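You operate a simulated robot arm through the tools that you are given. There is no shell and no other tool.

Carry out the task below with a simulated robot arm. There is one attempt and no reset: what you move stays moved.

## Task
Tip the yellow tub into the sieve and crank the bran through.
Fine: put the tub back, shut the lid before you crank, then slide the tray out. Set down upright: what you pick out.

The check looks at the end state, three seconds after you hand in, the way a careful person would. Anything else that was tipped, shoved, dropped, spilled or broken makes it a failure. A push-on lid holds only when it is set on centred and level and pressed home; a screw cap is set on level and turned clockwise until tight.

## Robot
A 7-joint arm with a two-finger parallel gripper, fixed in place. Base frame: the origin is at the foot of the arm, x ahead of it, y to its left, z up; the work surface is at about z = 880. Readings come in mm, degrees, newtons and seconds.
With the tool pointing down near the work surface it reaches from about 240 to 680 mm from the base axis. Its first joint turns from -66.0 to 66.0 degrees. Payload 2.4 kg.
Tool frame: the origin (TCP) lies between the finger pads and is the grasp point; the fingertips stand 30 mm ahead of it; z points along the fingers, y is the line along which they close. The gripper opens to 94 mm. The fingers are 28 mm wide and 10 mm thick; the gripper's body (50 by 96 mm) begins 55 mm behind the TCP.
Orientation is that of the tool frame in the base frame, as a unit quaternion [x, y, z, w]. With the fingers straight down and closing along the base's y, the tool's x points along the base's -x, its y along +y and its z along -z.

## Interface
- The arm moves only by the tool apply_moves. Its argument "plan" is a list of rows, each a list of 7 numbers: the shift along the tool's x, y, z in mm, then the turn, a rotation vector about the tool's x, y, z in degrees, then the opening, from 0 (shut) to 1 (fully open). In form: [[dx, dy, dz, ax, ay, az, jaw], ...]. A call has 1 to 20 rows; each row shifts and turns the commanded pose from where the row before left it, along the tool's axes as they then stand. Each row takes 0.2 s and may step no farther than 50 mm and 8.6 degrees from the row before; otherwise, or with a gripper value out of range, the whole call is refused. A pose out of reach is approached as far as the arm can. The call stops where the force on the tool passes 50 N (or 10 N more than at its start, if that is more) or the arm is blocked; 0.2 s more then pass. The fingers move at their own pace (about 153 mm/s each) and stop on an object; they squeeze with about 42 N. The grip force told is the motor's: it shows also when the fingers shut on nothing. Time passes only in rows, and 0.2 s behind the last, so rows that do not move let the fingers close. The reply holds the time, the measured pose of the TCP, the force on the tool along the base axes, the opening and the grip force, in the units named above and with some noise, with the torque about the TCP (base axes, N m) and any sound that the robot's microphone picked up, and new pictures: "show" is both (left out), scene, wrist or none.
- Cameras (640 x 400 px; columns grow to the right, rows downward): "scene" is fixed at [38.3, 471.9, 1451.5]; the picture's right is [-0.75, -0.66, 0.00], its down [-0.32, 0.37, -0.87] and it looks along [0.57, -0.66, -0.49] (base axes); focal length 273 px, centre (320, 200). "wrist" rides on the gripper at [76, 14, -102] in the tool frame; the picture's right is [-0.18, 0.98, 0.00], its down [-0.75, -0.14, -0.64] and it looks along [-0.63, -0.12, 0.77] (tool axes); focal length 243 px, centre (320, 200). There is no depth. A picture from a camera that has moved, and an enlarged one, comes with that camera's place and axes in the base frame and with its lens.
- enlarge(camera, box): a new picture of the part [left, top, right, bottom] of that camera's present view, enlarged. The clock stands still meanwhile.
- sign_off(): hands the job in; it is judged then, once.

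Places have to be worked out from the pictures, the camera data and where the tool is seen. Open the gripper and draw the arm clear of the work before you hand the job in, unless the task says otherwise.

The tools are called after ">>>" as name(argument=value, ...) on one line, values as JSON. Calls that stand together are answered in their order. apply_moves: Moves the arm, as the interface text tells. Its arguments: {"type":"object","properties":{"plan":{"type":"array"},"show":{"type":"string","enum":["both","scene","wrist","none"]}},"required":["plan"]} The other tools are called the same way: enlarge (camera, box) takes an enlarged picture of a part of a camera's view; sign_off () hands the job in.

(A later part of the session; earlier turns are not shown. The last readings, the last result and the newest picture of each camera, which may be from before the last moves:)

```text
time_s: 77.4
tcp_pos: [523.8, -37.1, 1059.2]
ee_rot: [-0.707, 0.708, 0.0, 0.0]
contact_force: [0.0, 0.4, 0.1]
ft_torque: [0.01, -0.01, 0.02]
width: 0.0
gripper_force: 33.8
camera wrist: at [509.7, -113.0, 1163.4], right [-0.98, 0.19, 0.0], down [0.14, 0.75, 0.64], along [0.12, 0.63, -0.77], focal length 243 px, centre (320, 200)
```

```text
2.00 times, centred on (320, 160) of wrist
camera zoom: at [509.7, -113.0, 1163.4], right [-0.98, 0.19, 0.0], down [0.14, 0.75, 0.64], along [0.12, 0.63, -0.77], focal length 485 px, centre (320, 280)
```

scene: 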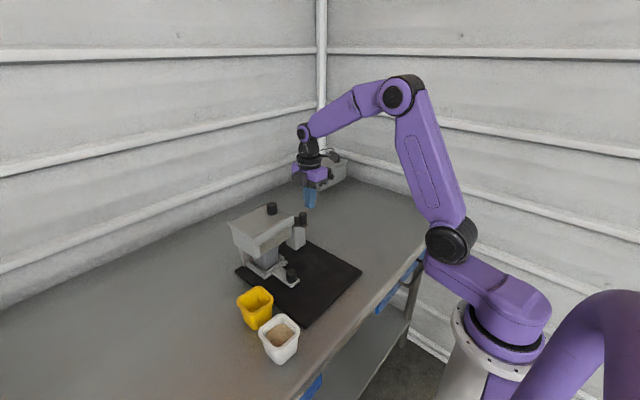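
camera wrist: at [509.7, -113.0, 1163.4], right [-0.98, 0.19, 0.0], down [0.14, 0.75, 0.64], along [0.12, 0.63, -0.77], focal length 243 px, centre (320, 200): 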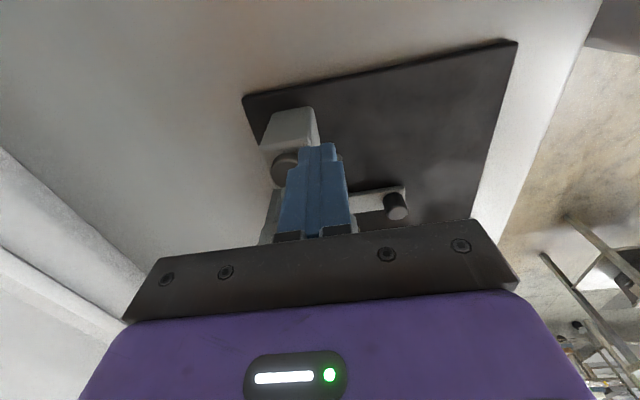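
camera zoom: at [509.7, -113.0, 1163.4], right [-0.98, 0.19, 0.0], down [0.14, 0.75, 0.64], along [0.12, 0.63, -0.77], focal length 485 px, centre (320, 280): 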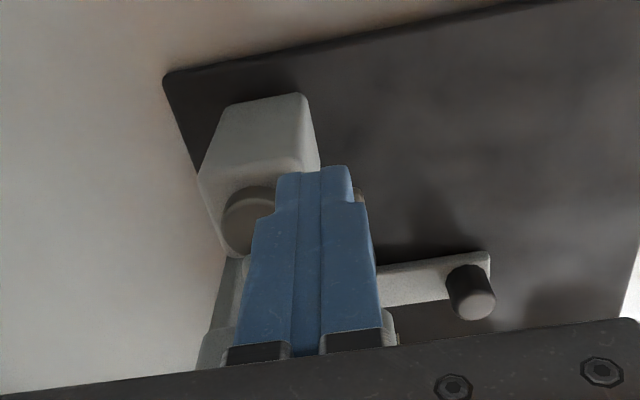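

The closed fingers stand behind the handle. I lower to TCP z=1030 (tips ≈1000, just above the crank arm) and start pushing clockwise, checking after the first part.

>>> apply_moves(plan=[[0, 0, 15, 0, 0, 0, 0], [0, 0, 14, 0, 0, 0, 0], [-5, -3, 0, 0, 0, 0, 0], [-5, -2, 0, 0, 0, 0, 0], [-7.8, 4.6, 0, 0, 0, 0, 0], [-8.8, 2.5, 0, 0, 0, 0, 0], [-9.2, 0, 0, 0, 0, 0, 0], [0, 0, 0, 0, 0, 0, 0]], show="none")

>>> enlarge(camera="scene", box=[260, 180, 340, 250])

>>> enlarge(camera="wrist", box=[220, 60, 420, 260])

```text
time_s: 79.2
tcp_pos: [521.2, -0.1, 1031.6]
ee_rot: [-0.707, 0.707, 0.0, 0.0]
contact_force: [-0.2, 0.1, -0.6]
ft_torque: [0.01, 0.0, -0.01]
width: 0.0
gripper_force: 33.2
```

```text
5.71 times, centred on (300, 215) of scene
camera zoom: at [38.3, 471.9, 1451.5], right [-0.75, -0.66, 0.0], down [-0.32, 0.37, -0.87], along [0.57, -0.66, -0.49], focal length 1561 px, centre (434, 114)
```

zoom: 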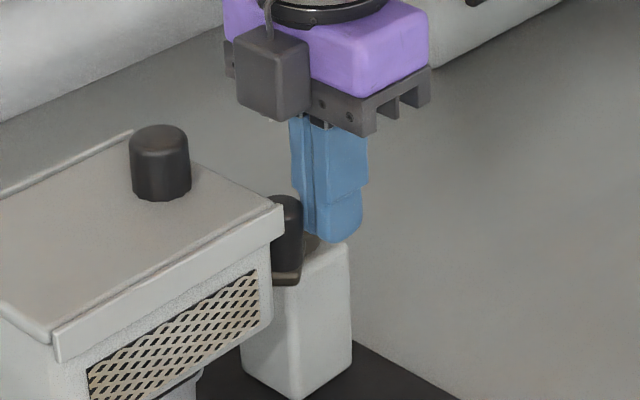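

```text
2.00 times, centred on (320, 160) of wrist
camera zoom: at [508.3, -76.3, 1134.5], right [-0.98, 0.19, 0.0], down [0.14, 0.75, 0.64], along [0.12, 0.63, -0.77], focal length 485 px, centre (320, 280)
```

zoom: 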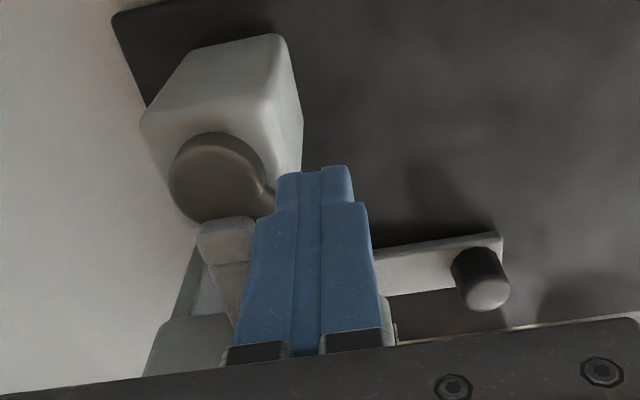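

The crank turns easily with essentially no force, and the machine stays still. I continue the arc past the hopper side carefully and check.

>>> apply_moves(plan=[[-8.8, -2.2, 0, 0, 0, 0, 0], [-8, -4.5, 0, 0, 0, 0, 0], [-6.5, -6.5, 0, 0, 0, 0, 0], [-4.6, -7.8, 0, 0, 0, 0, 0], [-2.5, -8.8, 0, 0, 0, 0, 0], [0, -9.2, 0, 0, 0, 0, 0], [2.2, -8.8, 0, 0, 0, 0, 0], [0, 0, 0, 0, 0, 0, 0]], show="none")

>>> enlarge(camera="scene", box=[240, 170, 320, 250])

>>> enlarge(camera="wrist", box=[180, 30, 440, 260])

```text
time_s: 81.0
tcp_pos: [570.1, 27.0, 1030.9]
ee_rot: [-0.706, 0.708, 0.0, 0.0]
contact_force: [-0.6, -0.2, -1.2]
ft_torque: [0.01, 0.01, -0.01]
width: 0.1
gripper_force: 32.3
```

```text
5.00 times, centred on (280, 210) of scene
camera zoom: at [38.3, 471.9, 1451.5], right [-0.75, -0.66, 0.0], down [-0.32, 0.37, -0.87], along [0.57, -0.66, -0.49], focal length 1366 px, centre (520, 150)
```

zoom: 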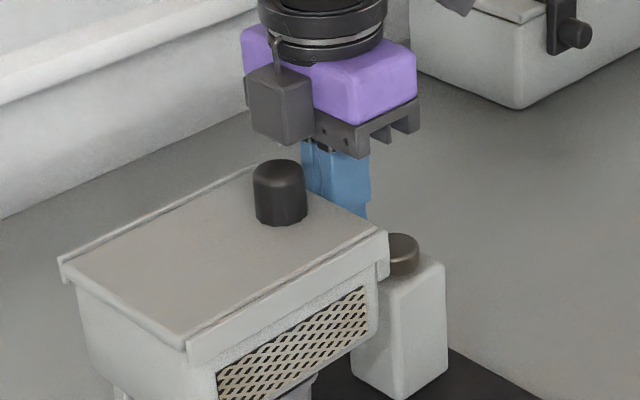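

```text
1.74 times, centred on (310, 145) of wrist
camera zoom: at [556.2, -49.3, 1134.7], right [-0.98, 0.19, 0.0], down [0.14, 0.75, 0.64], along [0.12, 0.63, -0.77], focal length 422 px, centre (337, 296)
```

zoom: 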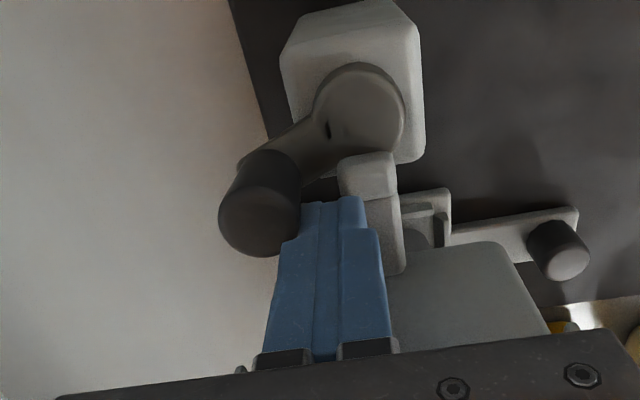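

The handle has moved round to about 25° beyond the hub, with no collisions. I keep going around: the rest of the first turn and on into the second.

>>> apply_moves(plan=[[4.5, -8, 0, 0, 0, 0, 0], [6.5, -6.5, 0, 0, 0, 0, 0], [7.8, -4.6, 0, 0, 0, 0, 0], [8.8, -2.5, 0, 0, 0, 0, 0], [9.2, 0, 0, 0, 0, 0, 0], [8.8, 2.2, 0, 0, 0, 0, 0], [8, 4.5, 0, 0, 0, 0, 0], [6.5, 6.5, 0, 0, 0, 0, 0], [4.6, 7.8, 0, 0, 0, 0, 0], [2.5, 8.8, 0, 0, 0, 0, 0], [0, 9.2, 0, 0, 0, 0, 0], [-2.2, 8.8, 0, 0, 0, 0, 0], [-4.5, 8, 0, 0, 0, 0, 0], [-6.5, 6.5, 0, 0, 0, 0, 0], [0, 0, 0, 0, 0, 0, 0]], show="both")

>>> enlarge(camera="scene", box=[230, 190, 330, 290])

```text
time_s: 84.2
tcp_pos: [529.0, -27.0, 1030.8]
ee_rot: [-0.707, 0.708, 0.0, 0.0]
contact_force: [0.4, -0.4, -0.8]
ft_torque: [0.02, -0.01, 0.0]
width: 0.1
gripper_force: 32.5
camera wrist: at [515.0, -102.9, 1134.5], right [-0.98, 0.19, 0.0], down [0.14, 0.75, 0.64], along [0.12, 0.63, -0.77], focal length 243 px, centre (320, 200)
```

scene: 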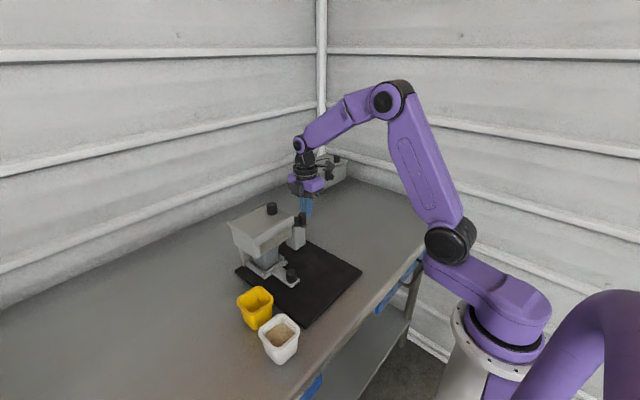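
wrist: 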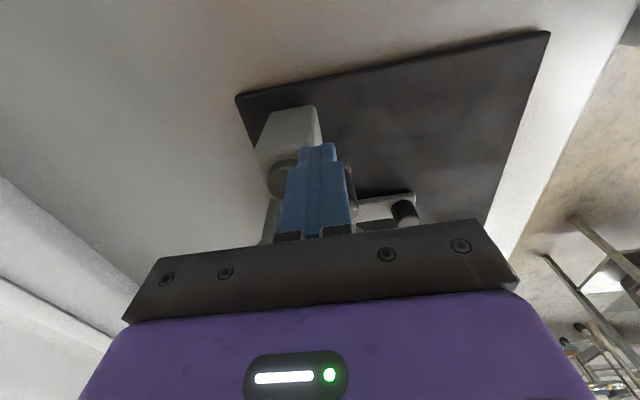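

```text
4.00 times, centred on (280, 240) of scene
camera zoom: at [38.3, 471.9, 1451.5], right [-0.75, -0.66, 0.0], down [-0.32, 0.37, -0.87], along [0.57, -0.66, -0.49], focal length 1093 px, centre (480, 40)
```

zoom: 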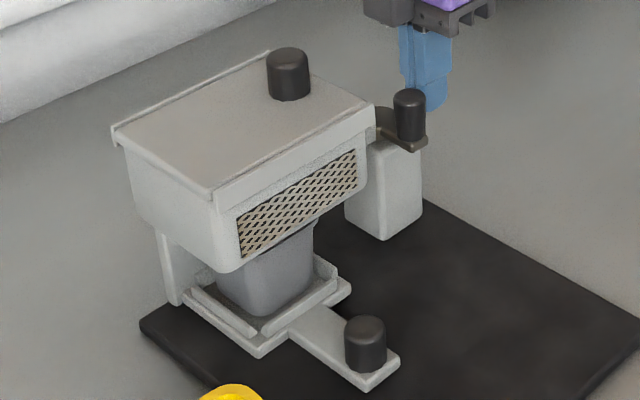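

One full clockwise turn is done, forces negligible and the machine unmoved. I check the mesh window for the bran level and keep turning.

>>> apply_moves(plan=[[-10.73, 5.71, 0, 0, 0, 0, 0], [-12.04, 1.69, 0, 0, 0, 0, 0], [-11.89, -2.53, 0, 0, 0, 0, 0], [-10.31, -6.44, 0, 0, 0, 0, 0], [-7.48, -9.58, 0, 0, 0, 0, 0], [-3.76, -11.56, 0, 0, 0, 0, 0], [0.42, -12.15, 0, 0, 0, 0, 0], [4.55, -11.27, 0, 0, 0, 0, 0], [8.13, -9.03, 0, 0, 0, 0, 0], [10.73, -5.71, 0, 0, 0, 0, 0], [12.04, -1.69, 0, 0, 0, 0, 0], [11.89, 2.53, 0, 0, 0, 0, 0], [10.31, 6.44, 0, 0, 0, 0, 0], [7.48, 9.58, 0, 0, 0, 0, 0], [3.76, 11.56, 0, 0, 0, 0, 0], [-0.42, 12.15, 0, 0, 0, 0, 0], [-4.55, 11.27, 0, 0, 0, 0, 0], [-8.13, 9.03, 0, 0, 0, 0, 0]], show="none")

>>> enlarge(camera="scene", box=[260, 190, 330, 250])

>>> enlarge(camera="scene", box=[245, 220, 305, 275])

```text
time_s: 88.0
tcp_pos: [529.2, -27.2, 1031.7]
ee_rot: [-0.706, 0.708, 0.001, -0.001]
contact_force: [1.0, -1.3, -0.5]
ft_torque: [-0.04, 0.01, 0.0]
width: 0.0
gripper_force: 32.4
```

```text
6.67 times, centred on (295, 220) of scene
camera zoom: at [38.3, 471.9, 1451.5], right [-0.75, -0.66, 0.0], down [-0.32, 0.37, -0.87], along [0.57, -0.66, -0.49], focal length 1822 px, centre (487, 67)
```

zoom: 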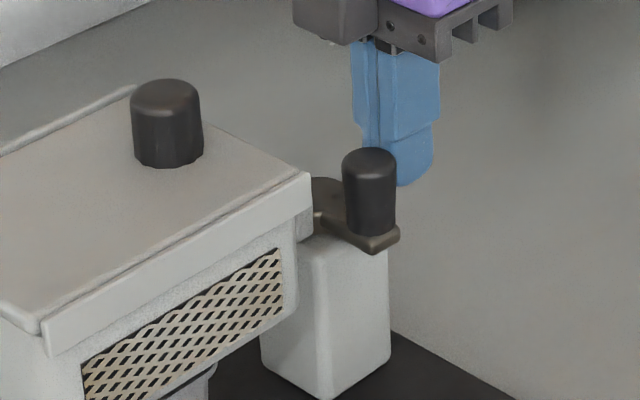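

```text
7.27 times, centred on (275, 248) of scene
camera zoom: at [38.3, 471.9, 1451.5], right [-0.75, -0.66, 0.0], down [-0.32, 0.37, -0.87], along [0.57, -0.66, -0.49], focal length 1987 px, centre (647, -146)
```

zoom: 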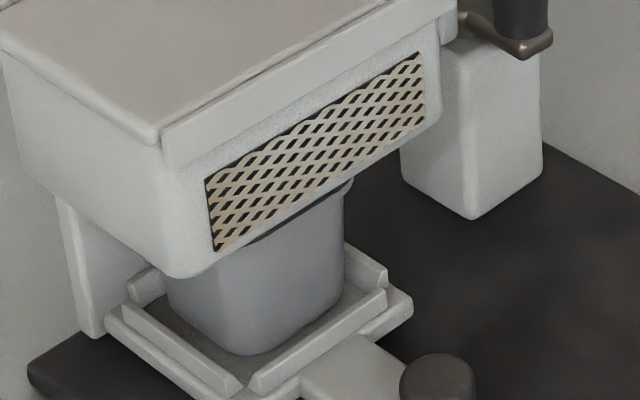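

Two turns completed smoothly. I continue cranking with further turns.

>>> apply_moves(plan=[[-10.73, 5.71, 0, 0, 0, 0, 0], [-12.04, 1.69, 0, 0, 0, 0, 0], [-11.89, -2.53, 0, 0, 0, 0, 0], [-10.31, -6.44, 0, 0, 0, 0, 0], [-7.48, -9.58, 0, 0, 0, 0, 0], [-3.76, -11.56, 0, 0, 0, 0, 0], [0.42, -12.15, 0, 0, 0, 0, 0], [4.55, -11.27, 0, 0, 0, 0, 0], [8.13, -9.03, 0, 0, 0, 0, 0], [10.73, -5.71, 0, 0, 0, 0, 0], [12.04, -1.69, 0, 0, 0, 0, 0], [11.89, 2.53, 0, 0, 0, 0, 0], [10.31, 6.44, 0, 0, 0, 0, 0], [7.48, 9.58, 0, 0, 0, 0, 0], [3.76, 11.56, 0, 0, 0, 0, 0], [-0.42, 12.15, 0, 0, 0, 0, 0], [-4.55, 11.27, 0, 0, 0, 0, 0], [-8.13, 9.03, 0, 0, 0, 0, 0]], show="none")

>>> apply_moves(plan=[[-10.73, 5.71, 0, 0, 0, 0, 0], [-12.04, 1.69, 0, 0, 0, 0, 0], [-11.89, -2.53, 0, 0, 0, 0, 0], [-10.31, -6.44, 0, 0, 0, 0, 0], [-7.48, -9.58, 0, 0, 0, 0, 0], [-3.76, -11.56, 0, 0, 0, 0, 0], [0.42, -12.15, 0, 0, 0, 0, 0], [4.55, -11.27, 0, 0, 0, 0, 0], [8.13, -9.03, 0, 0, 0, 0, 0], [10.73, -5.71, 0, 0, 0, 0, 0], [12.04, -1.69, 0, 0, 0, 0, 0], [11.89, 2.53, 0, 0, 0, 0, 0], [10.31, 6.44, 0, 0, 0, 0, 0], [7.48, 9.58, 0, 0, 0, 0, 0], [3.76, 11.56, 0, 0, 0, 0, 0], [-0.42, 12.15, 0, 0, 0, 0, 0], [-4.55, 11.27, 0, 0, 0, 0, 0], [-8.13, 9.03, 0, 0, 0, 0, 0]], show="both")

```text
time_s: 91.8
tcp_pos: [528.4, -26.5, 1031.0]
ee_rot: [-0.706, 0.708, 0.001, -0.001]
contact_force: [0.8, -2.3, 0.9]
ft_torque: [-0.03, 0.0, -0.06]
width: 0.1
gripper_force: 33.0
```

```text
time_s: 95.6
tcp_pos: [529.1, -28.2, 1031.1]
ee_rot: [-0.706, 0.708, 0.0, -0.001]
contact_force: [-0.5, -4.3, 2.1]
ft_torque: [-0.06, 0.01, 0.05]
width: 0.0
gripper_force: 32.7
camera wrist: at [515.1, -104.1, 1134.6], right [-0.98, 0.19, 0.0], down [0.14, 0.75, 0.64], along [0.12, 0.63, -0.77], focal length 243 px, centre (320, 200)
```

scene: 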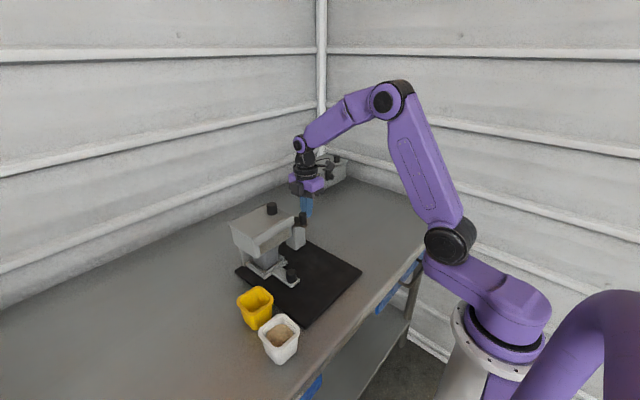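
wrist: 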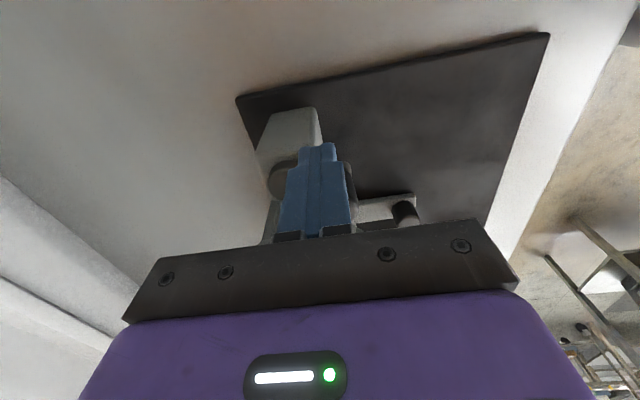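

The pushing force has grown a little each turn (1→2→4 N). I check whether the machine has shifted before continuing.

>>> enlarge(camera="scene", box=[235, 240, 305, 295])

>>> enlarge(camera="scene", box=[225, 290, 305, 370])

>>> enlarge(camera="scene", box=[260, 190, 330, 250])

>>> enlarge(camera="wrist", box=[220, 60, 420, 260])

```text
7.27 times, centred on (270, 268) of scene
camera zoom: at [38.3, 471.8, 1451.5], right [-0.75, -0.66, 0.0], down [-0.32, 0.37, -0.87], along [0.57, -0.66, -0.49], focal length 1987 px, centre (684, -291)
```

zoom: 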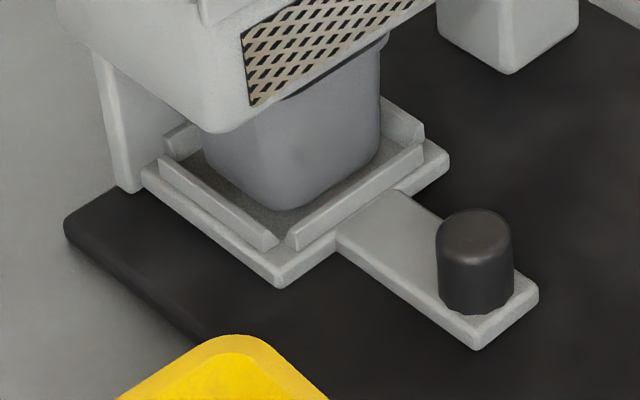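

```text
5.00 times, centred on (265, 330) of scene
camera zoom: at [38.3, 471.8, 1451.5], right [-0.75, -0.66, 0.0], down [-0.32, 0.37, -0.87], along [0.57, -0.66, -0.49], focal length 1366 px, centre (595, -450)
```

zoom: 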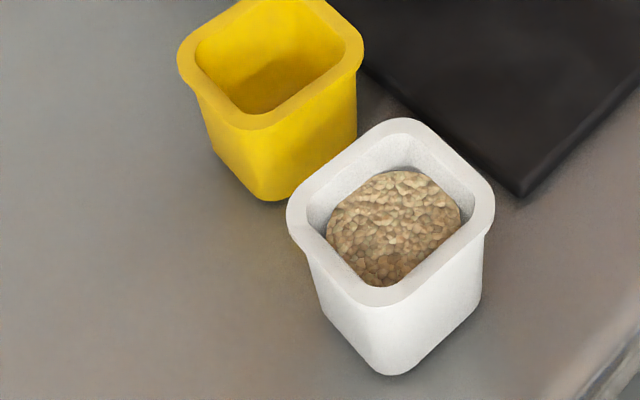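

```text
6.67 times, centred on (295, 220) of scene
camera zoom: at [38.3, 471.8, 1451.5], right [-0.75, -0.66, 0.0], down [-0.32, 0.37, -0.87], along [0.57, -0.66, -0.49], focal length 1822 px, centre (487, 67)
```

zoom: 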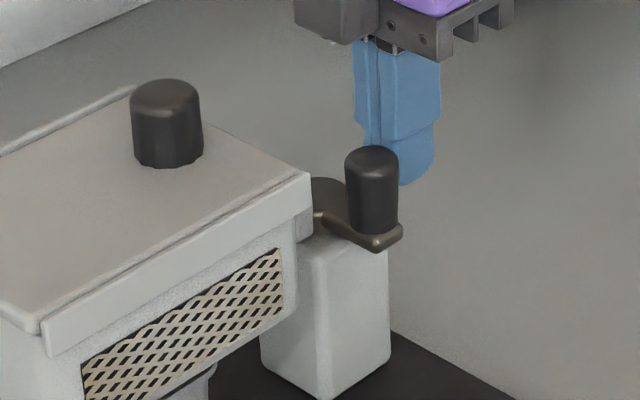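

```text
2.00 times, centred on (320, 160) of wrist
camera zoom: at [515.1, -104.1, 1134.6], right [-0.98, 0.19, 0.0], down [0.14, 0.75, 0.64], along [0.12, 0.63, -0.77], focal length 485 px, centre (320, 280)
```

zoom: 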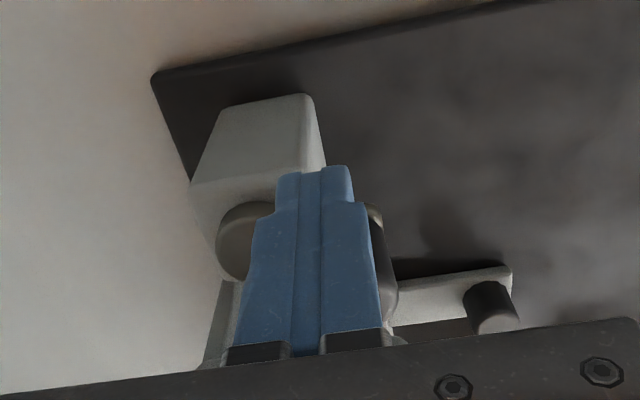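

The machine hasn't moved. I continue with a further turn in two halves, watching the resistance.

>>> apply_moves(plan=[[-10.73, 5.71, 0, 0, 0, 0, 0], [-12.04, 1.69, 0, 0, 0, 0, 0], [-11.89, -2.53, 0, 0, 0, 0, 0], [-10.31, -6.44, 0, 0, 0, 0, 0], [-7.48, -9.58, 0, 0, 0, 0, 0], [-3.76, -11.56, 0, 0, 0, 0, 0]], show="none")

>>> apply_moves(plan=[[0.42, -12.15, 0, 0, 0, 0, 0], [4.55, -11.27, 0, 0, 0, 0, 0], [8.13, -9.03, 0, 0, 0, 0, 0], [10.73, -5.71, 0, 0, 0, 0, 0], [12.04, -1.69, 0, 0, 0, 0, 0], [11.89, 2.53, 0, 0, 0, 0, 0]], show="none")

>>> apply_moves(plan=[[10.31, 6.44, 0, 0, 0, 0, 0], [7.48, 9.58, 0, 0, 0, 0, 0], [3.76, 11.56, 0, 0, 0, 0, 0], [-0.42, 12.15, 0, 0, 0, 0, 0], [-4.55, 11.27, 0, 0, 0, 0, 0], [-8.13, 9.03, 0, 0, 0, 0, 0]], show="none")

```text
time_s: 97.0
tcp_pos: [552.5, 28.5, 1032.1]
ee_rot: [-0.706, 0.708, 0.0, 0.0]
contact_force: [0.0, 0.1, 0.6]
ft_torque: [0.0, -0.02, -0.01]
width: 0.1
gripper_force: 33.5
```

```text
time_s: 98.4
tcp_pos: [588.0, -19.7, 1033.1]
ee_rot: [-0.706, 0.708, 0.0, 0.0]
contact_force: [0.1, 0.3, 0.3]
ft_torque: [0.02, -0.01, -0.01]
width: 0.3
gripper_force: 33.2
```

```text
time_s: 99.8
tcp_pos: [528.1, -27.6, 1032.3]
ee_rot: [-0.707, 0.708, 0.0, 0.0]
contact_force: [-0.3, 1.1, 0.5]
ft_torque: [0.0, -0.01, -0.01]
width: 0.0
gripper_force: 32.8
```

Forces are back to near zero, so the earlier rise was only momentary contact. I add more turns to be sure everything is through.

>>> apply_moves(plan=[[-10.73, 5.71, 0, 0, 0, 0, 0], [-12.04, 1.69, 0, 0, 0, 0, 0], [-11.89, -2.53, 0, 0, 0, 0, 0], [-10.31, -6.44, 0, 0, 0, 0, 0], [-7.48, -9.58, 0, 0, 0, 0, 0], [-3.76, -11.56, 0, 0, 0, 0, 0], [0.42, -12.15, 0, 0, 0, 0, 0], [4.55, -11.27, 0, 0, 0, 0, 0], [8.13, -9.03, 0, 0, 0, 0, 0], [10.73, -5.71, 0, 0, 0, 0, 0], [12.04, -1.69, 0, 0, 0, 0, 0], [11.89, 2.53, 0, 0, 0, 0, 0], [10.31, 6.44, 0, 0, 0, 0, 0], [7.48, 9.58, 0, 0, 0, 0, 0], [3.76, 11.56, 0, 0, 0, 0, 0], [-0.42, 12.15, 0, 0, 0, 0, 0], [-4.55, 11.27, 0, 0, 0, 0, 0], [-8.13, 9.03, 0, 0, 0, 0, 0]], show="none")

>>> enlarge(camera="scene", box=[245, 190, 325, 270])

>>> apply_moves(plan=[[-10.73, 5.71, 0, 0, 0, 0, 0], [-12.04, 1.69, 0, 0, 0, 0, 0], [-11.89, -2.53, 0, 0, 0, 0, 0], [-10.31, -6.44, 0, 0, 0, 0, 0], [-7.48, -9.58, 0, 0, 0, 0, 0], [-3.76, -11.56, 0, 0, 0, 0, 0], [0.42, -12.15, 0, 0, 0, 0, 0], [4.55, -11.27, 0, 0, 0, 0, 0], [8.13, -9.03, 0, 0, 0, 0, 0], [10.73, -5.71, 0, 0, 0, 0, 0], [12.04, -1.69, 0, 0, 0, 0, 0], [11.89, 2.53, 0, 0, 0, 0, 0], [10.31, 6.44, 0, 0, 0, 0, 0], [7.48, 9.58, 0, 0, 0, 0, 0], [3.76, 11.56, 0, 0, 0, 0, 0], [-0.42, 12.15, 0, 0, 0, 0, 0], [-4.55, 11.27, 0, 0, 0, 0, 0], [-8.13, 9.03, 0, 0, 0, 0, 0]], show="none")

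>>> enlarge(camera="scene", box=[245, 190, 325, 270])

```text
time_s: 103.6
tcp_pos: [528.3, -28.0, 1031.3]
ee_rot: [-0.706, 0.708, 0.0, 0.001]
contact_force: [-0.6, 0.2, 0.1]
ft_torque: [0.01, -0.02, 0.01]
width: 0.0
gripper_force: 33.0
```

```text
5.00 times, centred on (285, 230) of scene
camera zoom: at [38.3, 471.9, 1451.5], right [-0.75, -0.66, 0.0], down [-0.32, 0.37, -0.87], along [0.57, -0.66, -0.49], focal length 1366 px, centre (495, 50)
```

zoom: 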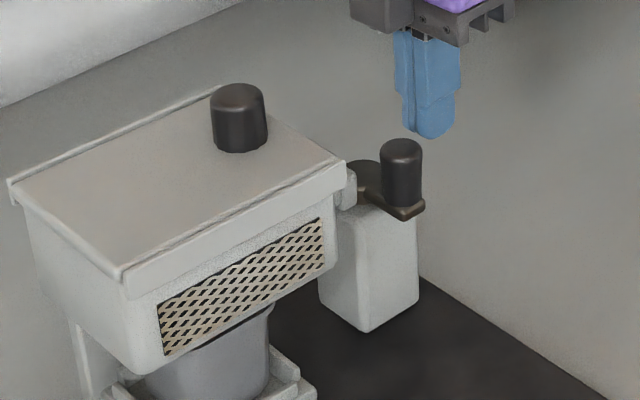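

```text
time_s: 107.4
tcp_pos: [527.9, -26.7, 1031.6]
ee_rot: [-0.707, 0.707, -0.001, 0.0]
contact_force: [0.3, -0.1, -1.2]
ft_torque: [0.01, 0.0, -0.01]
width: 0.1
gripper_force: 33.0
```

```text
5.00 times, centred on (285, 230) of scene
camera zoom: at [38.3, 471.9, 1451.5], right [-0.75, -0.66, 0.0], down [-0.32, 0.37, -0.87], along [0.57, -0.66, -0.49], focal length 1366 px, centre (495, 50)
```

zoom: 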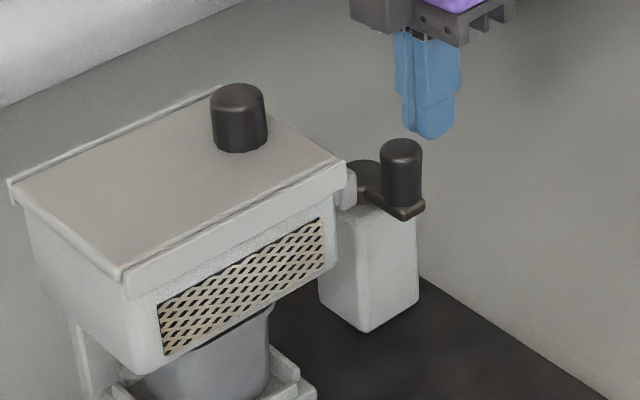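

The machine appears lower-left in this view than before: it seems to have shifted during the last turns. I stop and take full pictures.

>>> apply_moves(plan=[[0, 0, 0, 0, 0, 0, 0]], show="both")

>>> enlarge(camera="scene", box=[210, 180, 370, 380])

>>> enlarge(camera="scene", box=[235, 240, 305, 295])

>>> enlarge(camera="scene", box=[260, 190, 330, 250])

```text
time_s: 107.8
tcp_pos: [527.6, -27.7, 1031.1]
ee_rot: [-0.706, 0.708, 0.0, 0.0]
contact_force: [-0.5, 0.3, 0.9]
ft_torque: [-0.01, 0.04, 0.01]
width: 0.0
gripper_force: 33.1
camera wrist: at [514.9, -103.2, 1134.7], right [-0.98, 0.19, 0.0], down [0.14, 0.75, 0.64], along [0.12, 0.63, -0.77], focal length 243 px, centre (320, 200)
```

scene: 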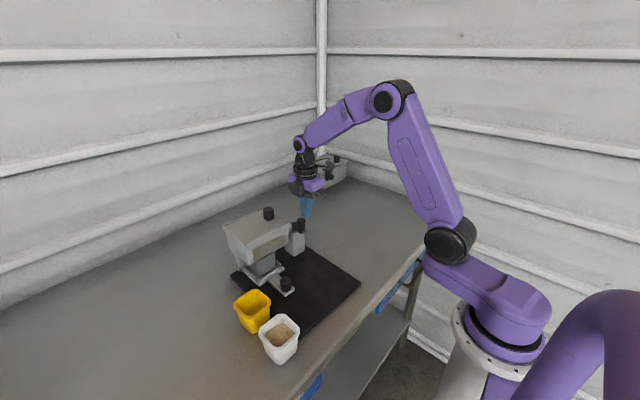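
wrist: 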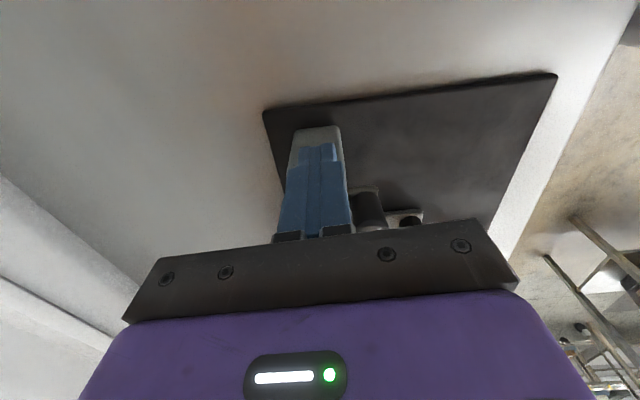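

```text
2.00 times, centred on (290, 280) of scene
camera zoom: at [38.3, 471.9, 1451.5], right [-0.75, -0.66, 0.0], down [-0.32, 0.37, -0.87], along [0.57, -0.66, -0.49], focal length 546 px, centre (380, 40)
```

zoom: 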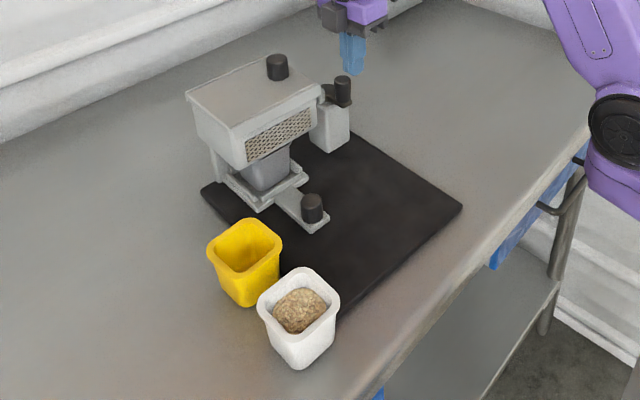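

```text
7.27 times, centred on (270, 268) of scene
camera zoom: at [38.3, 471.9, 1451.5], right [-0.75, -0.66, 0.0], down [-0.32, 0.37, -0.87], along [0.57, -0.66, -0.49], focal length 1987 px, centre (684, -291)
```

zoom: 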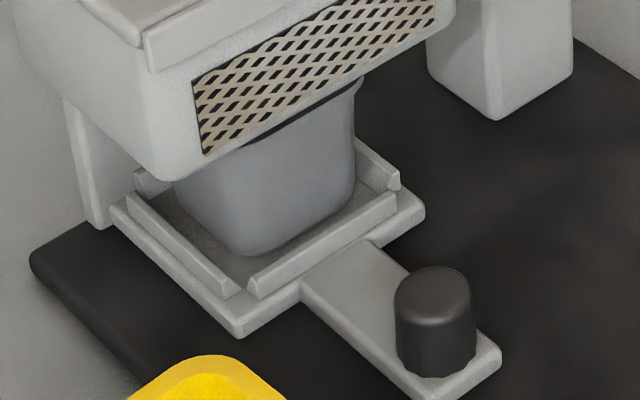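

```text
6.67 times, centred on (295, 220) of scene
camera zoom: at [38.3, 471.9, 1451.5], right [-0.75, -0.66, 0.0], down [-0.32, 0.37, -0.87], along [0.57, -0.66, -0.49], focal length 1822 px, centre (487, 67)
```

zoom: 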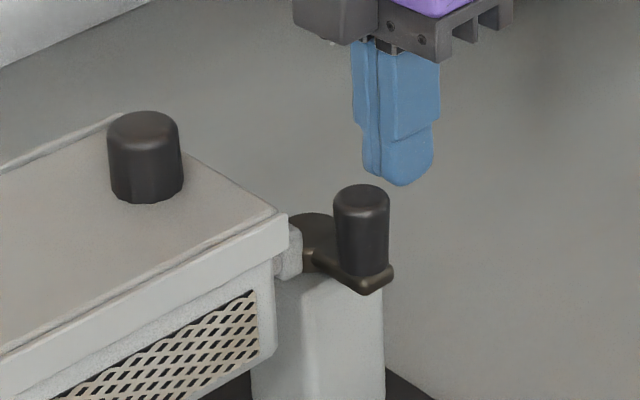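

The crank evidently reached its end stop after about four turns, and my next push shoved the whole machine about 25–30 mm in +y, nudging the yellow tub too. Nothing fell or spilled, so I'll put both back. First I rise clear and survey from above.

>>> apply_moves(plan=[[0, 0, -30, 0, 0, 0, 0], [0, 0, -45, 0, 0, 0, 0], [0, 0, -45, 0, 0, 0, 0.3], [-40, 15, -25, 0, 0, 0, 1], [-40, 15, -25, 0, 0, 0, 1], [-40, 20, -15, 0, 0, 0, 1], [-20, 20, -15, 0, 0, 0, 1], [0, 0, 0, 0, 0, 0, 1]], show="both")

>>> enlarge(camera="wrist", box=[200, 0, 480, 220])

```text
time_s: 109.6
tcp_pos: [458.5, 112.3, 1231.3]
ee_rot: [-0.706, 0.708, 0.0, 0.0]
contact_force: [0.4, -0.4, 0.2]
ft_torque: [0.0, 0.0, -0.02]
width: 94.0
gripper_force: 0.0
camera wrist: at [444.8, 36.9, 1334.6], right [-0.98, 0.19, 0.0], down [0.14, 0.75, 0.64], along [0.12, 0.63, -0.77], focal length 243 px, centre (320, 200)
```

scene: 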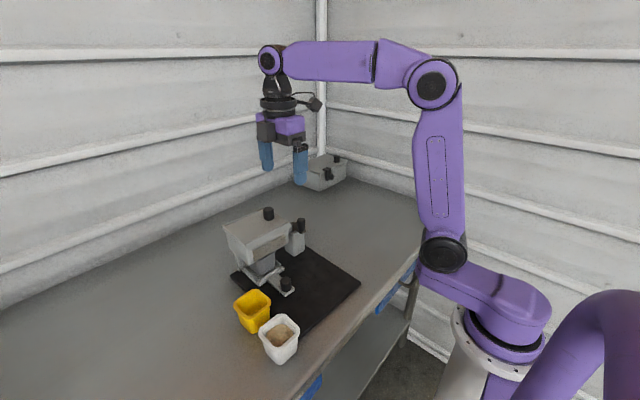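
wrist: 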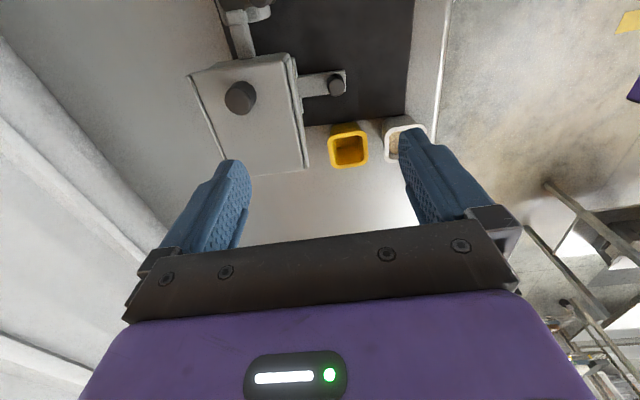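

```text
1.82 times, centred on (340, 110) of wrist
camera zoom: at [444.8, 36.9, 1334.6], right [-0.98, 0.19, 0.0], down [0.14, 0.75, 0.64], along [0.12, 0.63, -0.77], focal length 441 px, centre (284, 364)
```

zoom: 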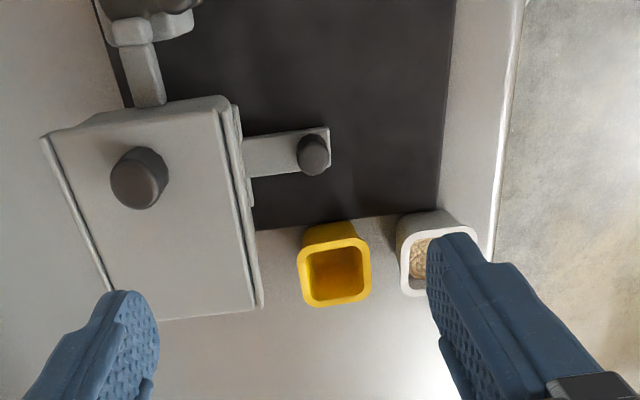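

Survey: the base slab has turned about 5° clockwise and moved roughly 30 mm in +y at the tray end (20 mm at the lid); the yellow tub was nudged several mm, and the white tub looks unmoved. I'll drag the machine back by its tray knob, which gives -y motion plus counter-rotation. First I roll the tool to the normal orientation.

>>> apply_moves(plan=[[0, 0, 0, 0, 0, 8.5, 1], [0, 0, 0, 0, 0, 8.5, 1], [0, 0, 0, 0, 0, 8.5, 1], [0, 0, 0, 0, 0, 8.5, 1], [0, 0, 0, 0, 0, 8.5, 1], [0, 0, 0, 0, 0, 8.5, 1], [0, 0, 0, 0, 0, 8.5, 1], [0, 0, 0, 0, 0, 8.5, 1], [0, 0, 0, 0, 0, 8.5, 1], [0, 0, 0, 0, 0, 8.5, 1], [0, 0, 0, 0, 0, 5, 1], [0, 0, 0, 0, 0, 0, 1]], show="both")

>>> enlarge(camera="wrist", box=[200, 0, 460, 220])

```text
time_s: 112.2
tcp_pos: [458.8, 113.1, 1232.7]
ee_rot: [0.002, 1.0, 0.001, 0.001]
contact_force: [0.8, -0.1, 0.3]
ft_torque: [0.0, -0.01, 0.01]
width: 93.9
gripper_force: 0.1
camera wrist: at [383.5, 128.0, 1334.8], right [0.19, 0.98, 0.0], down [0.75, -0.14, 0.64], along [0.63, -0.12, -0.77], focal length 243 px, centre (320, 200)
```

scene: 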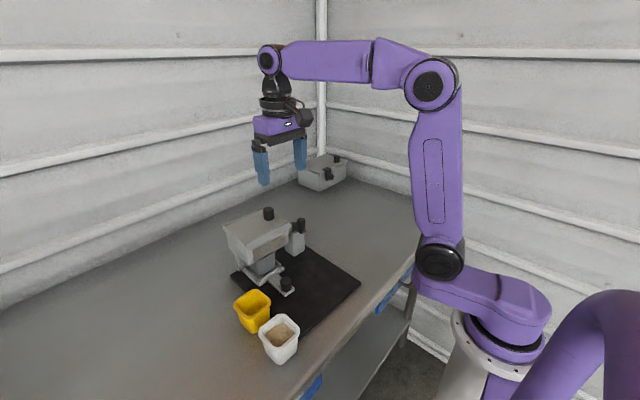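
wrist: 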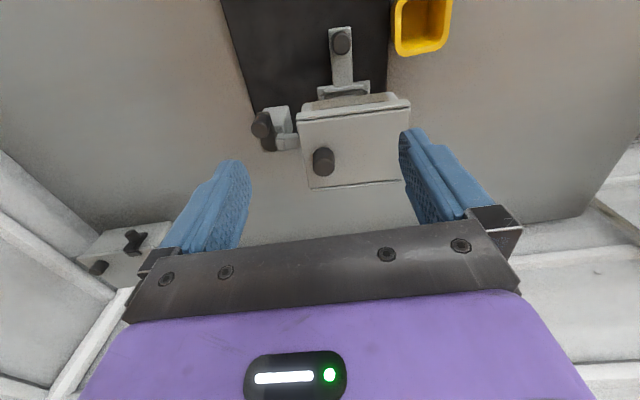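

```text
1.82 times, centred on (330, 110) of wrist
camera zoom: at [383.5, 128.0, 1334.8], right [0.19, 0.98, 0.0], down [0.75, -0.14, 0.64], along [0.63, -0.12, -0.77], focal length 441 px, centre (302, 364)
```

zoom: 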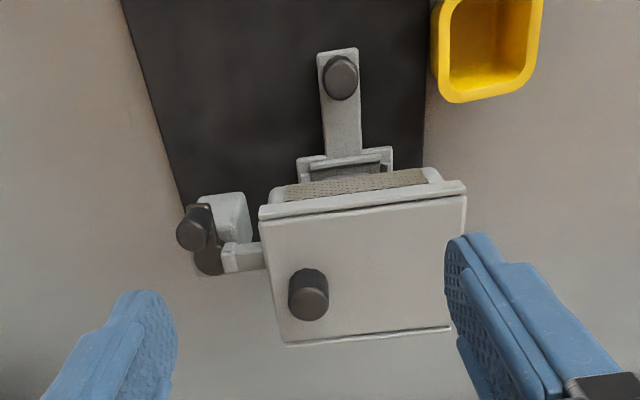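

Tray knob is at about (440, 147). I move above it with the jaw partly closed.

>>> apply_moves(plan=[[3.2, 5.7, 38, 0, 0, 0, 0.8], [3.2, 5.7, 38, 0, 0, 0, 0.55], [3.2, 5.7, 38, 0, 0, 0, 0.55], [3.2, 5.7, 38, 0, 0, 0, 0.55], [3.2, 5.7, 38, 0, 0, 0, 0.55], [3.2, 5.7, 38, 0, 0, 0, 0.55], [0, 0, 0, 0, 0, 0, 0.55]], show="wrist")

>>> enlarge(camera="scene", box=[215, 190, 345, 310])

```text
time_s: 113.8
tcp_pos: [440.8, 148.1, 1003.8]
ee_rot: [0.001, 1.0, 0.0, 0.0]
contact_force: [-0.3, -1.0, -0.1]
ft_torque: [0.02, 0.0, -0.01]
width: 51.8
gripper_force: 0.1
camera wrist: at [363.8, 162.1, 1107.3], right [0.19, 0.98, 0.0], down [0.75, -0.14, 0.64], along [0.63, -0.12, -0.77], focal length 243 px, centre (320, 200)
```

wrist: 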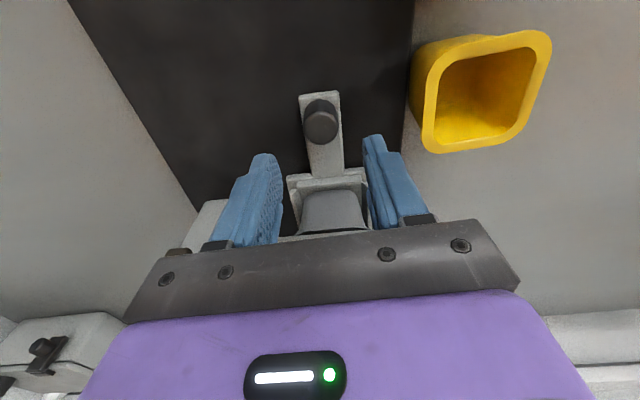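

```text
3.33 times, centred on (280, 250) of scene
camera zoom: at [38.3, 471.9, 1451.5], right [-0.75, -0.66, 0.0], down [-0.32, 0.37, -0.87], along [0.57, -0.66, -0.49], focal length 911 px, centre (453, 33)
```

zoom: 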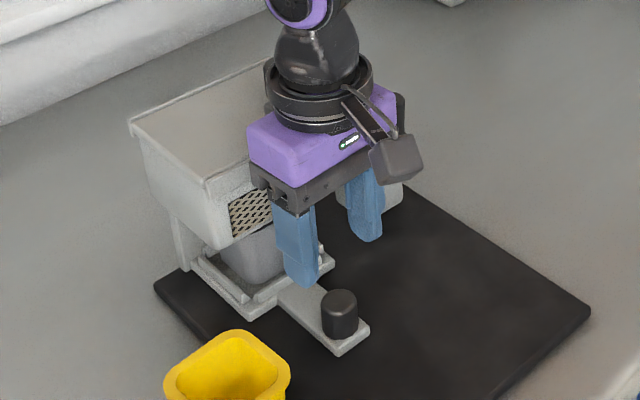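

The knob is just ahead at ≈(437, 149). I lower over it to TCP z≈939 and grip.

>>> apply_moves(plan=[[4, 1, 20, 0, 0, 0, 0.55], [0, 0, 25, 0, 0, 0, 0.55], [0, 0, 18, 0, 0, 0, 0.55], [0, 0, 0, 0, 0, 0, 0.35], [0, 0, 0, 0, 0, 0, 0.15], [0, 0, 0, 0, 0, 0, 0.15]], show="wrist")

>>> enlarge(camera="scene", box=[215, 190, 345, 310])

```text
time_s: 115.2
tcp_pos: [436.3, 148.5, 939.7]
ee_rot: [0.001, 1.0, 0.0, 0.0]
contact_force: [-0.5, -1.9, 1.3]
ft_torque: [0.46, -0.38, 0.07]
width: 27.3
gripper_force: 42.3
camera wrist: at [360.8, 162.8, 1043.3], right [0.19, 0.98, 0.0], down [0.75, -0.14, 0.64], along [0.63, -0.12, -0.77], focal length 243 px, centre (320, 200)
```

wrist: 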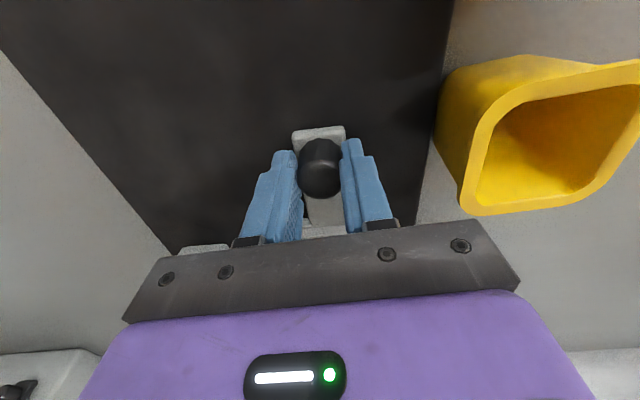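

```text
3.33 times, centred on (280, 250) of scene
camera zoom: at [38.4, 471.9, 1451.5], right [-0.75, -0.66, 0.0], down [-0.32, 0.37, -0.87], along [0.57, -0.66, -0.49], focal length 911 px, centre (453, 33)
```

zoom: 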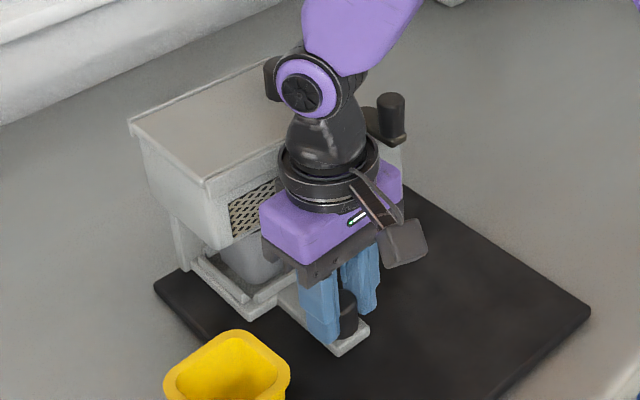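

Gripped. I drag the machine 10 mm in -y in small steps and measure the effect.

>>> apply_moves(plan=[[0, -2, 0, 0, 0, 0, 0.15], [0, -2, 0, 0, 0, 0, 0.15], [0, -2, 0, 0, 0, 0, 0.15], [0, -2, 0, 0, 0, 0, 0.15], [0, -2, 0, 0, 0, 0, 0.15], [0, 0, 0, 0, 0, 0, 0.15]], show="scene")

>>> enlarge(camera="scene", box=[210, 180, 370, 380])

>>> enlarge(camera="scene", box=[215, 190, 345, 310])

```text
time_s: 116.6
tcp_pos: [436.0, 139.0, 940.5]
ee_rot: [0.001, 1.0, -0.001, 0.0]
contact_force: [-2.2, 4.5, -0.4]
ft_torque: [0.58, 0.31, 0.26]
width: 27.3
gripper_force: 41.6
```

scene: 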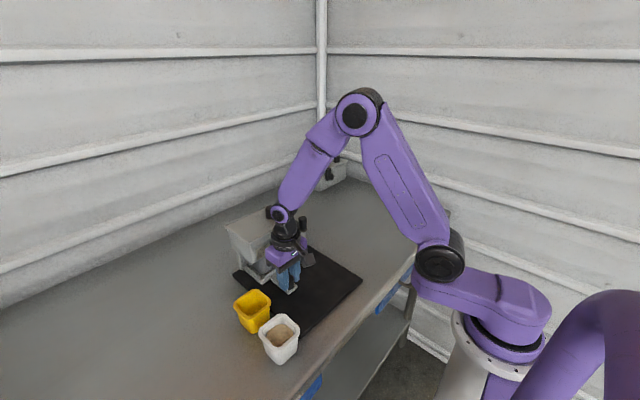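

```text
2.00 times, centred on (290, 280) of scene
camera zoom: at [38.5, 472.1, 1451.4], right [-0.75, -0.66, 0.0], down [-0.32, 0.37, -0.87], along [0.57, -0.66, -0.49], focal length 546 px, centre (380, 40)
```

zoom: 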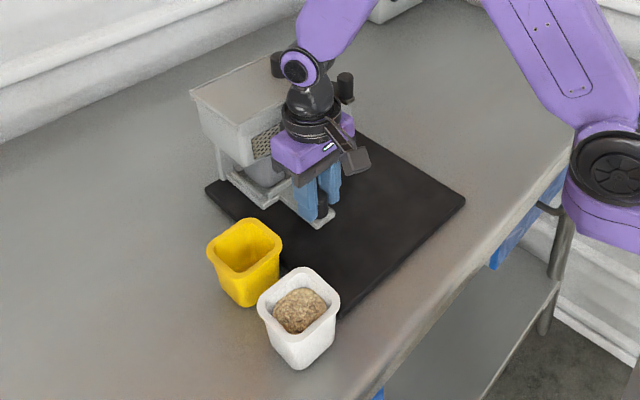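

```text
3.33 times, centred on (280, 250) of scene
camera zoom: at [38.5, 472.1, 1451.4], right [-0.75, -0.66, 0.0], down [-0.32, 0.37, -0.87], along [0.57, -0.66, -0.49], focal length 911 px, centre (453, 33)
```

zoom: 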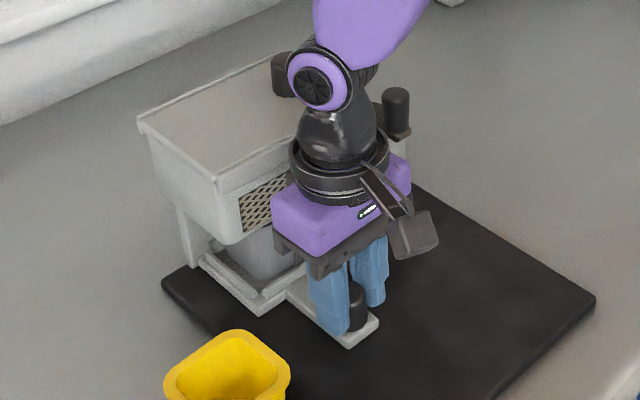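

The machine translates and counter-rotates (about +1.8° per 10 mm), just as needed. I continue dragging.

>>> apply_moves(plan=[[0, -2, 0, 0, 0, 0, 0.15], [0, -2, 0, 0, 0, 0, 0.15], [0, -2, 0, 0, 0, 0, 0.15], [0, -2, 0, 0, 0, 0, 0.15], [0, -2, 0, 0, 0, 0, 0.15], [0, -2, 0, 0, 0, 0, 0.15], [0, -2, 0, 0, 0, 0, 0.15], [0, 0, 0, 0, 0, 0, 0.15]], show="scene")

>>> enlarge(camera="scene", box=[210, 180, 370, 380])

>>> enlarge(camera="scene", box=[225, 290, 305, 370])

```text
time_s: 118.4
tcp_pos: [435.2, 126.2, 940.6]
ee_rot: [0.001, 1.0, 0.001, 0.001]
contact_force: [-3.0, 13.4, 2.6]
ft_torque: [-0.13, 0.03, 0.16]
width: 27.4
gripper_force: 41.7
```

scene: 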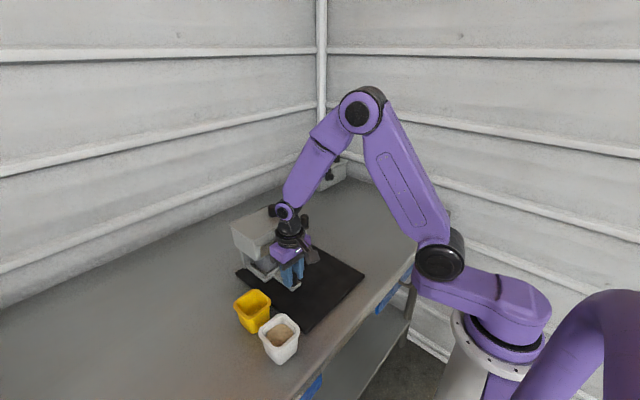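

```text
2.00 times, centred on (290, 280) of scene
camera zoom: at [38.2, 472.3, 1451.4], right [-0.75, -0.66, 0.0], down [-0.32, 0.37, -0.87], along [0.57, -0.66, -0.49], focal length 546 px, centre (380, 40)
```

zoom: 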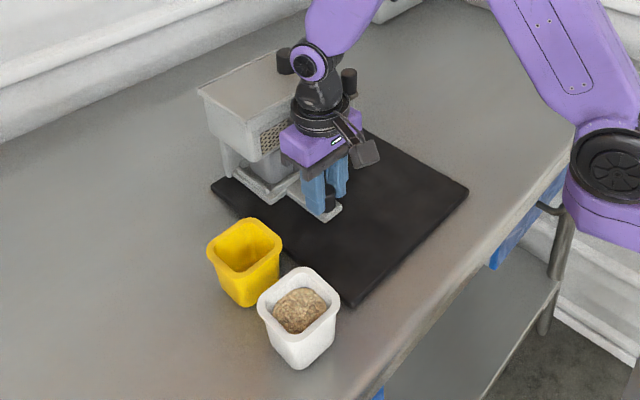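

```text
5.00 times, centred on (265, 330) of scene
camera zoom: at [38.2, 472.3, 1451.4], right [-0.75, -0.66, 0.0], down [-0.32, 0.37, -0.87], along [0.57, -0.66, -0.49], focal length 1366 px, centre (595, -450)
```

zoom: 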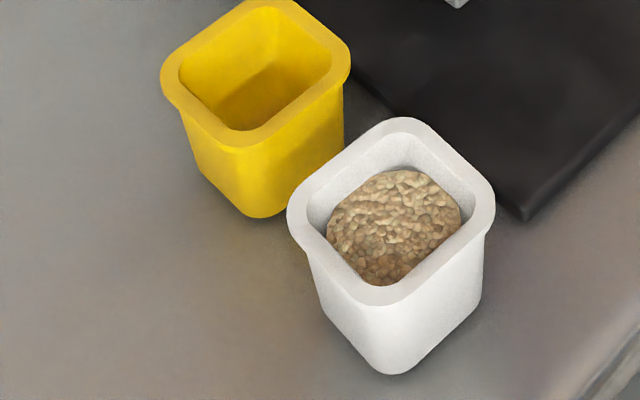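

The far corner of the base is back at its original pixel; about 2.4° of turn remains (≈7–8 mm at the tray knob). I drag 7 mm more.

>>> apply_moves(plan=[[0, -2, 0, 0, 0, 0, 0.15], [0, -2, 0, 0, 0, 0, 0.15], [0, -2, 0, 0, 0, 0, 0.15], [0, -1, 0, 0, 0, 0, 0.15], [0, 0, 0, 0, 0, 0, 0.15]], show="none")

>>> enlarge(camera="scene", box=[210, 180, 370, 380])

>>> enlarge(camera="scene", box=[225, 290, 305, 370])

>>> enlarge(camera="scene", box=[235, 240, 305, 295])

```text
time_s: 119.6
tcp_pos: [436.1, 118.8, 940.2]
ee_rot: [0.002, 1.0, 0.0, 0.001]
contact_force: [-4.0, 17.9, 15.1]
ft_torque: [0.07, -0.09, 0.2]
width: 27.3
gripper_force: 41.9
```

```text
2.00 times, centred on (290, 280) of scene
camera zoom: at [38.0, 472.4, 1451.3], right [-0.75, -0.66, 0.0], down [-0.32, 0.37, -0.87], along [0.57, -0.66, -0.49], focal length 546 px, centre (380, 40)
```

zoom: 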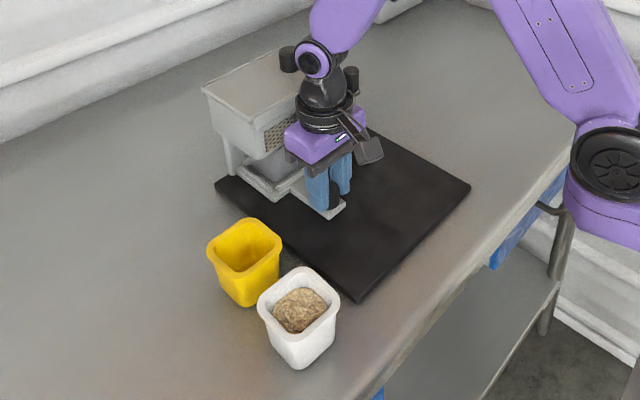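

```text
5.00 times, centred on (265, 330) of scene
camera zoom: at [38.0, 472.4, 1451.3], right [-0.75, -0.66, 0.0], down [-0.32, 0.37, -0.87], along [0.57, -0.66, -0.49], focal length 1366 px, centre (595, -450)
```

zoom: 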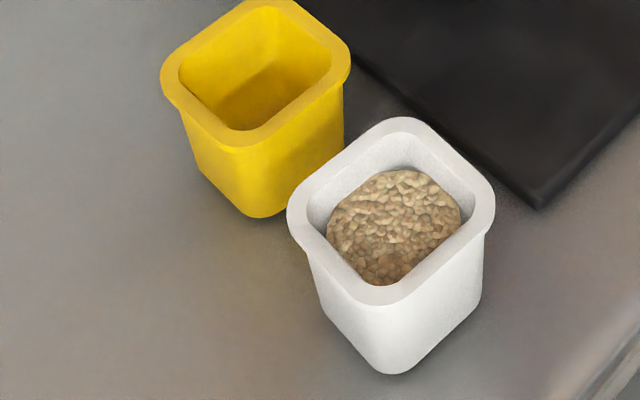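

```text
7.27 times, centred on (270, 268) of scene
camera zoom: at [38.0, 472.4, 1451.3], right [-0.75, -0.66, 0.0], down [-0.32, 0.37, -0.87], along [0.57, -0.66, -0.49], focal length 1987 px, centre (684, -291)
```

zoom: 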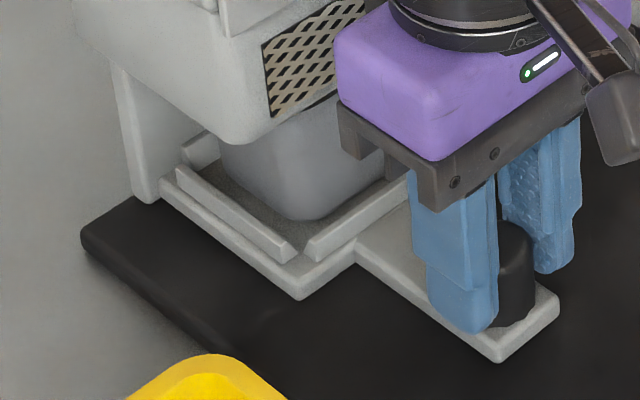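

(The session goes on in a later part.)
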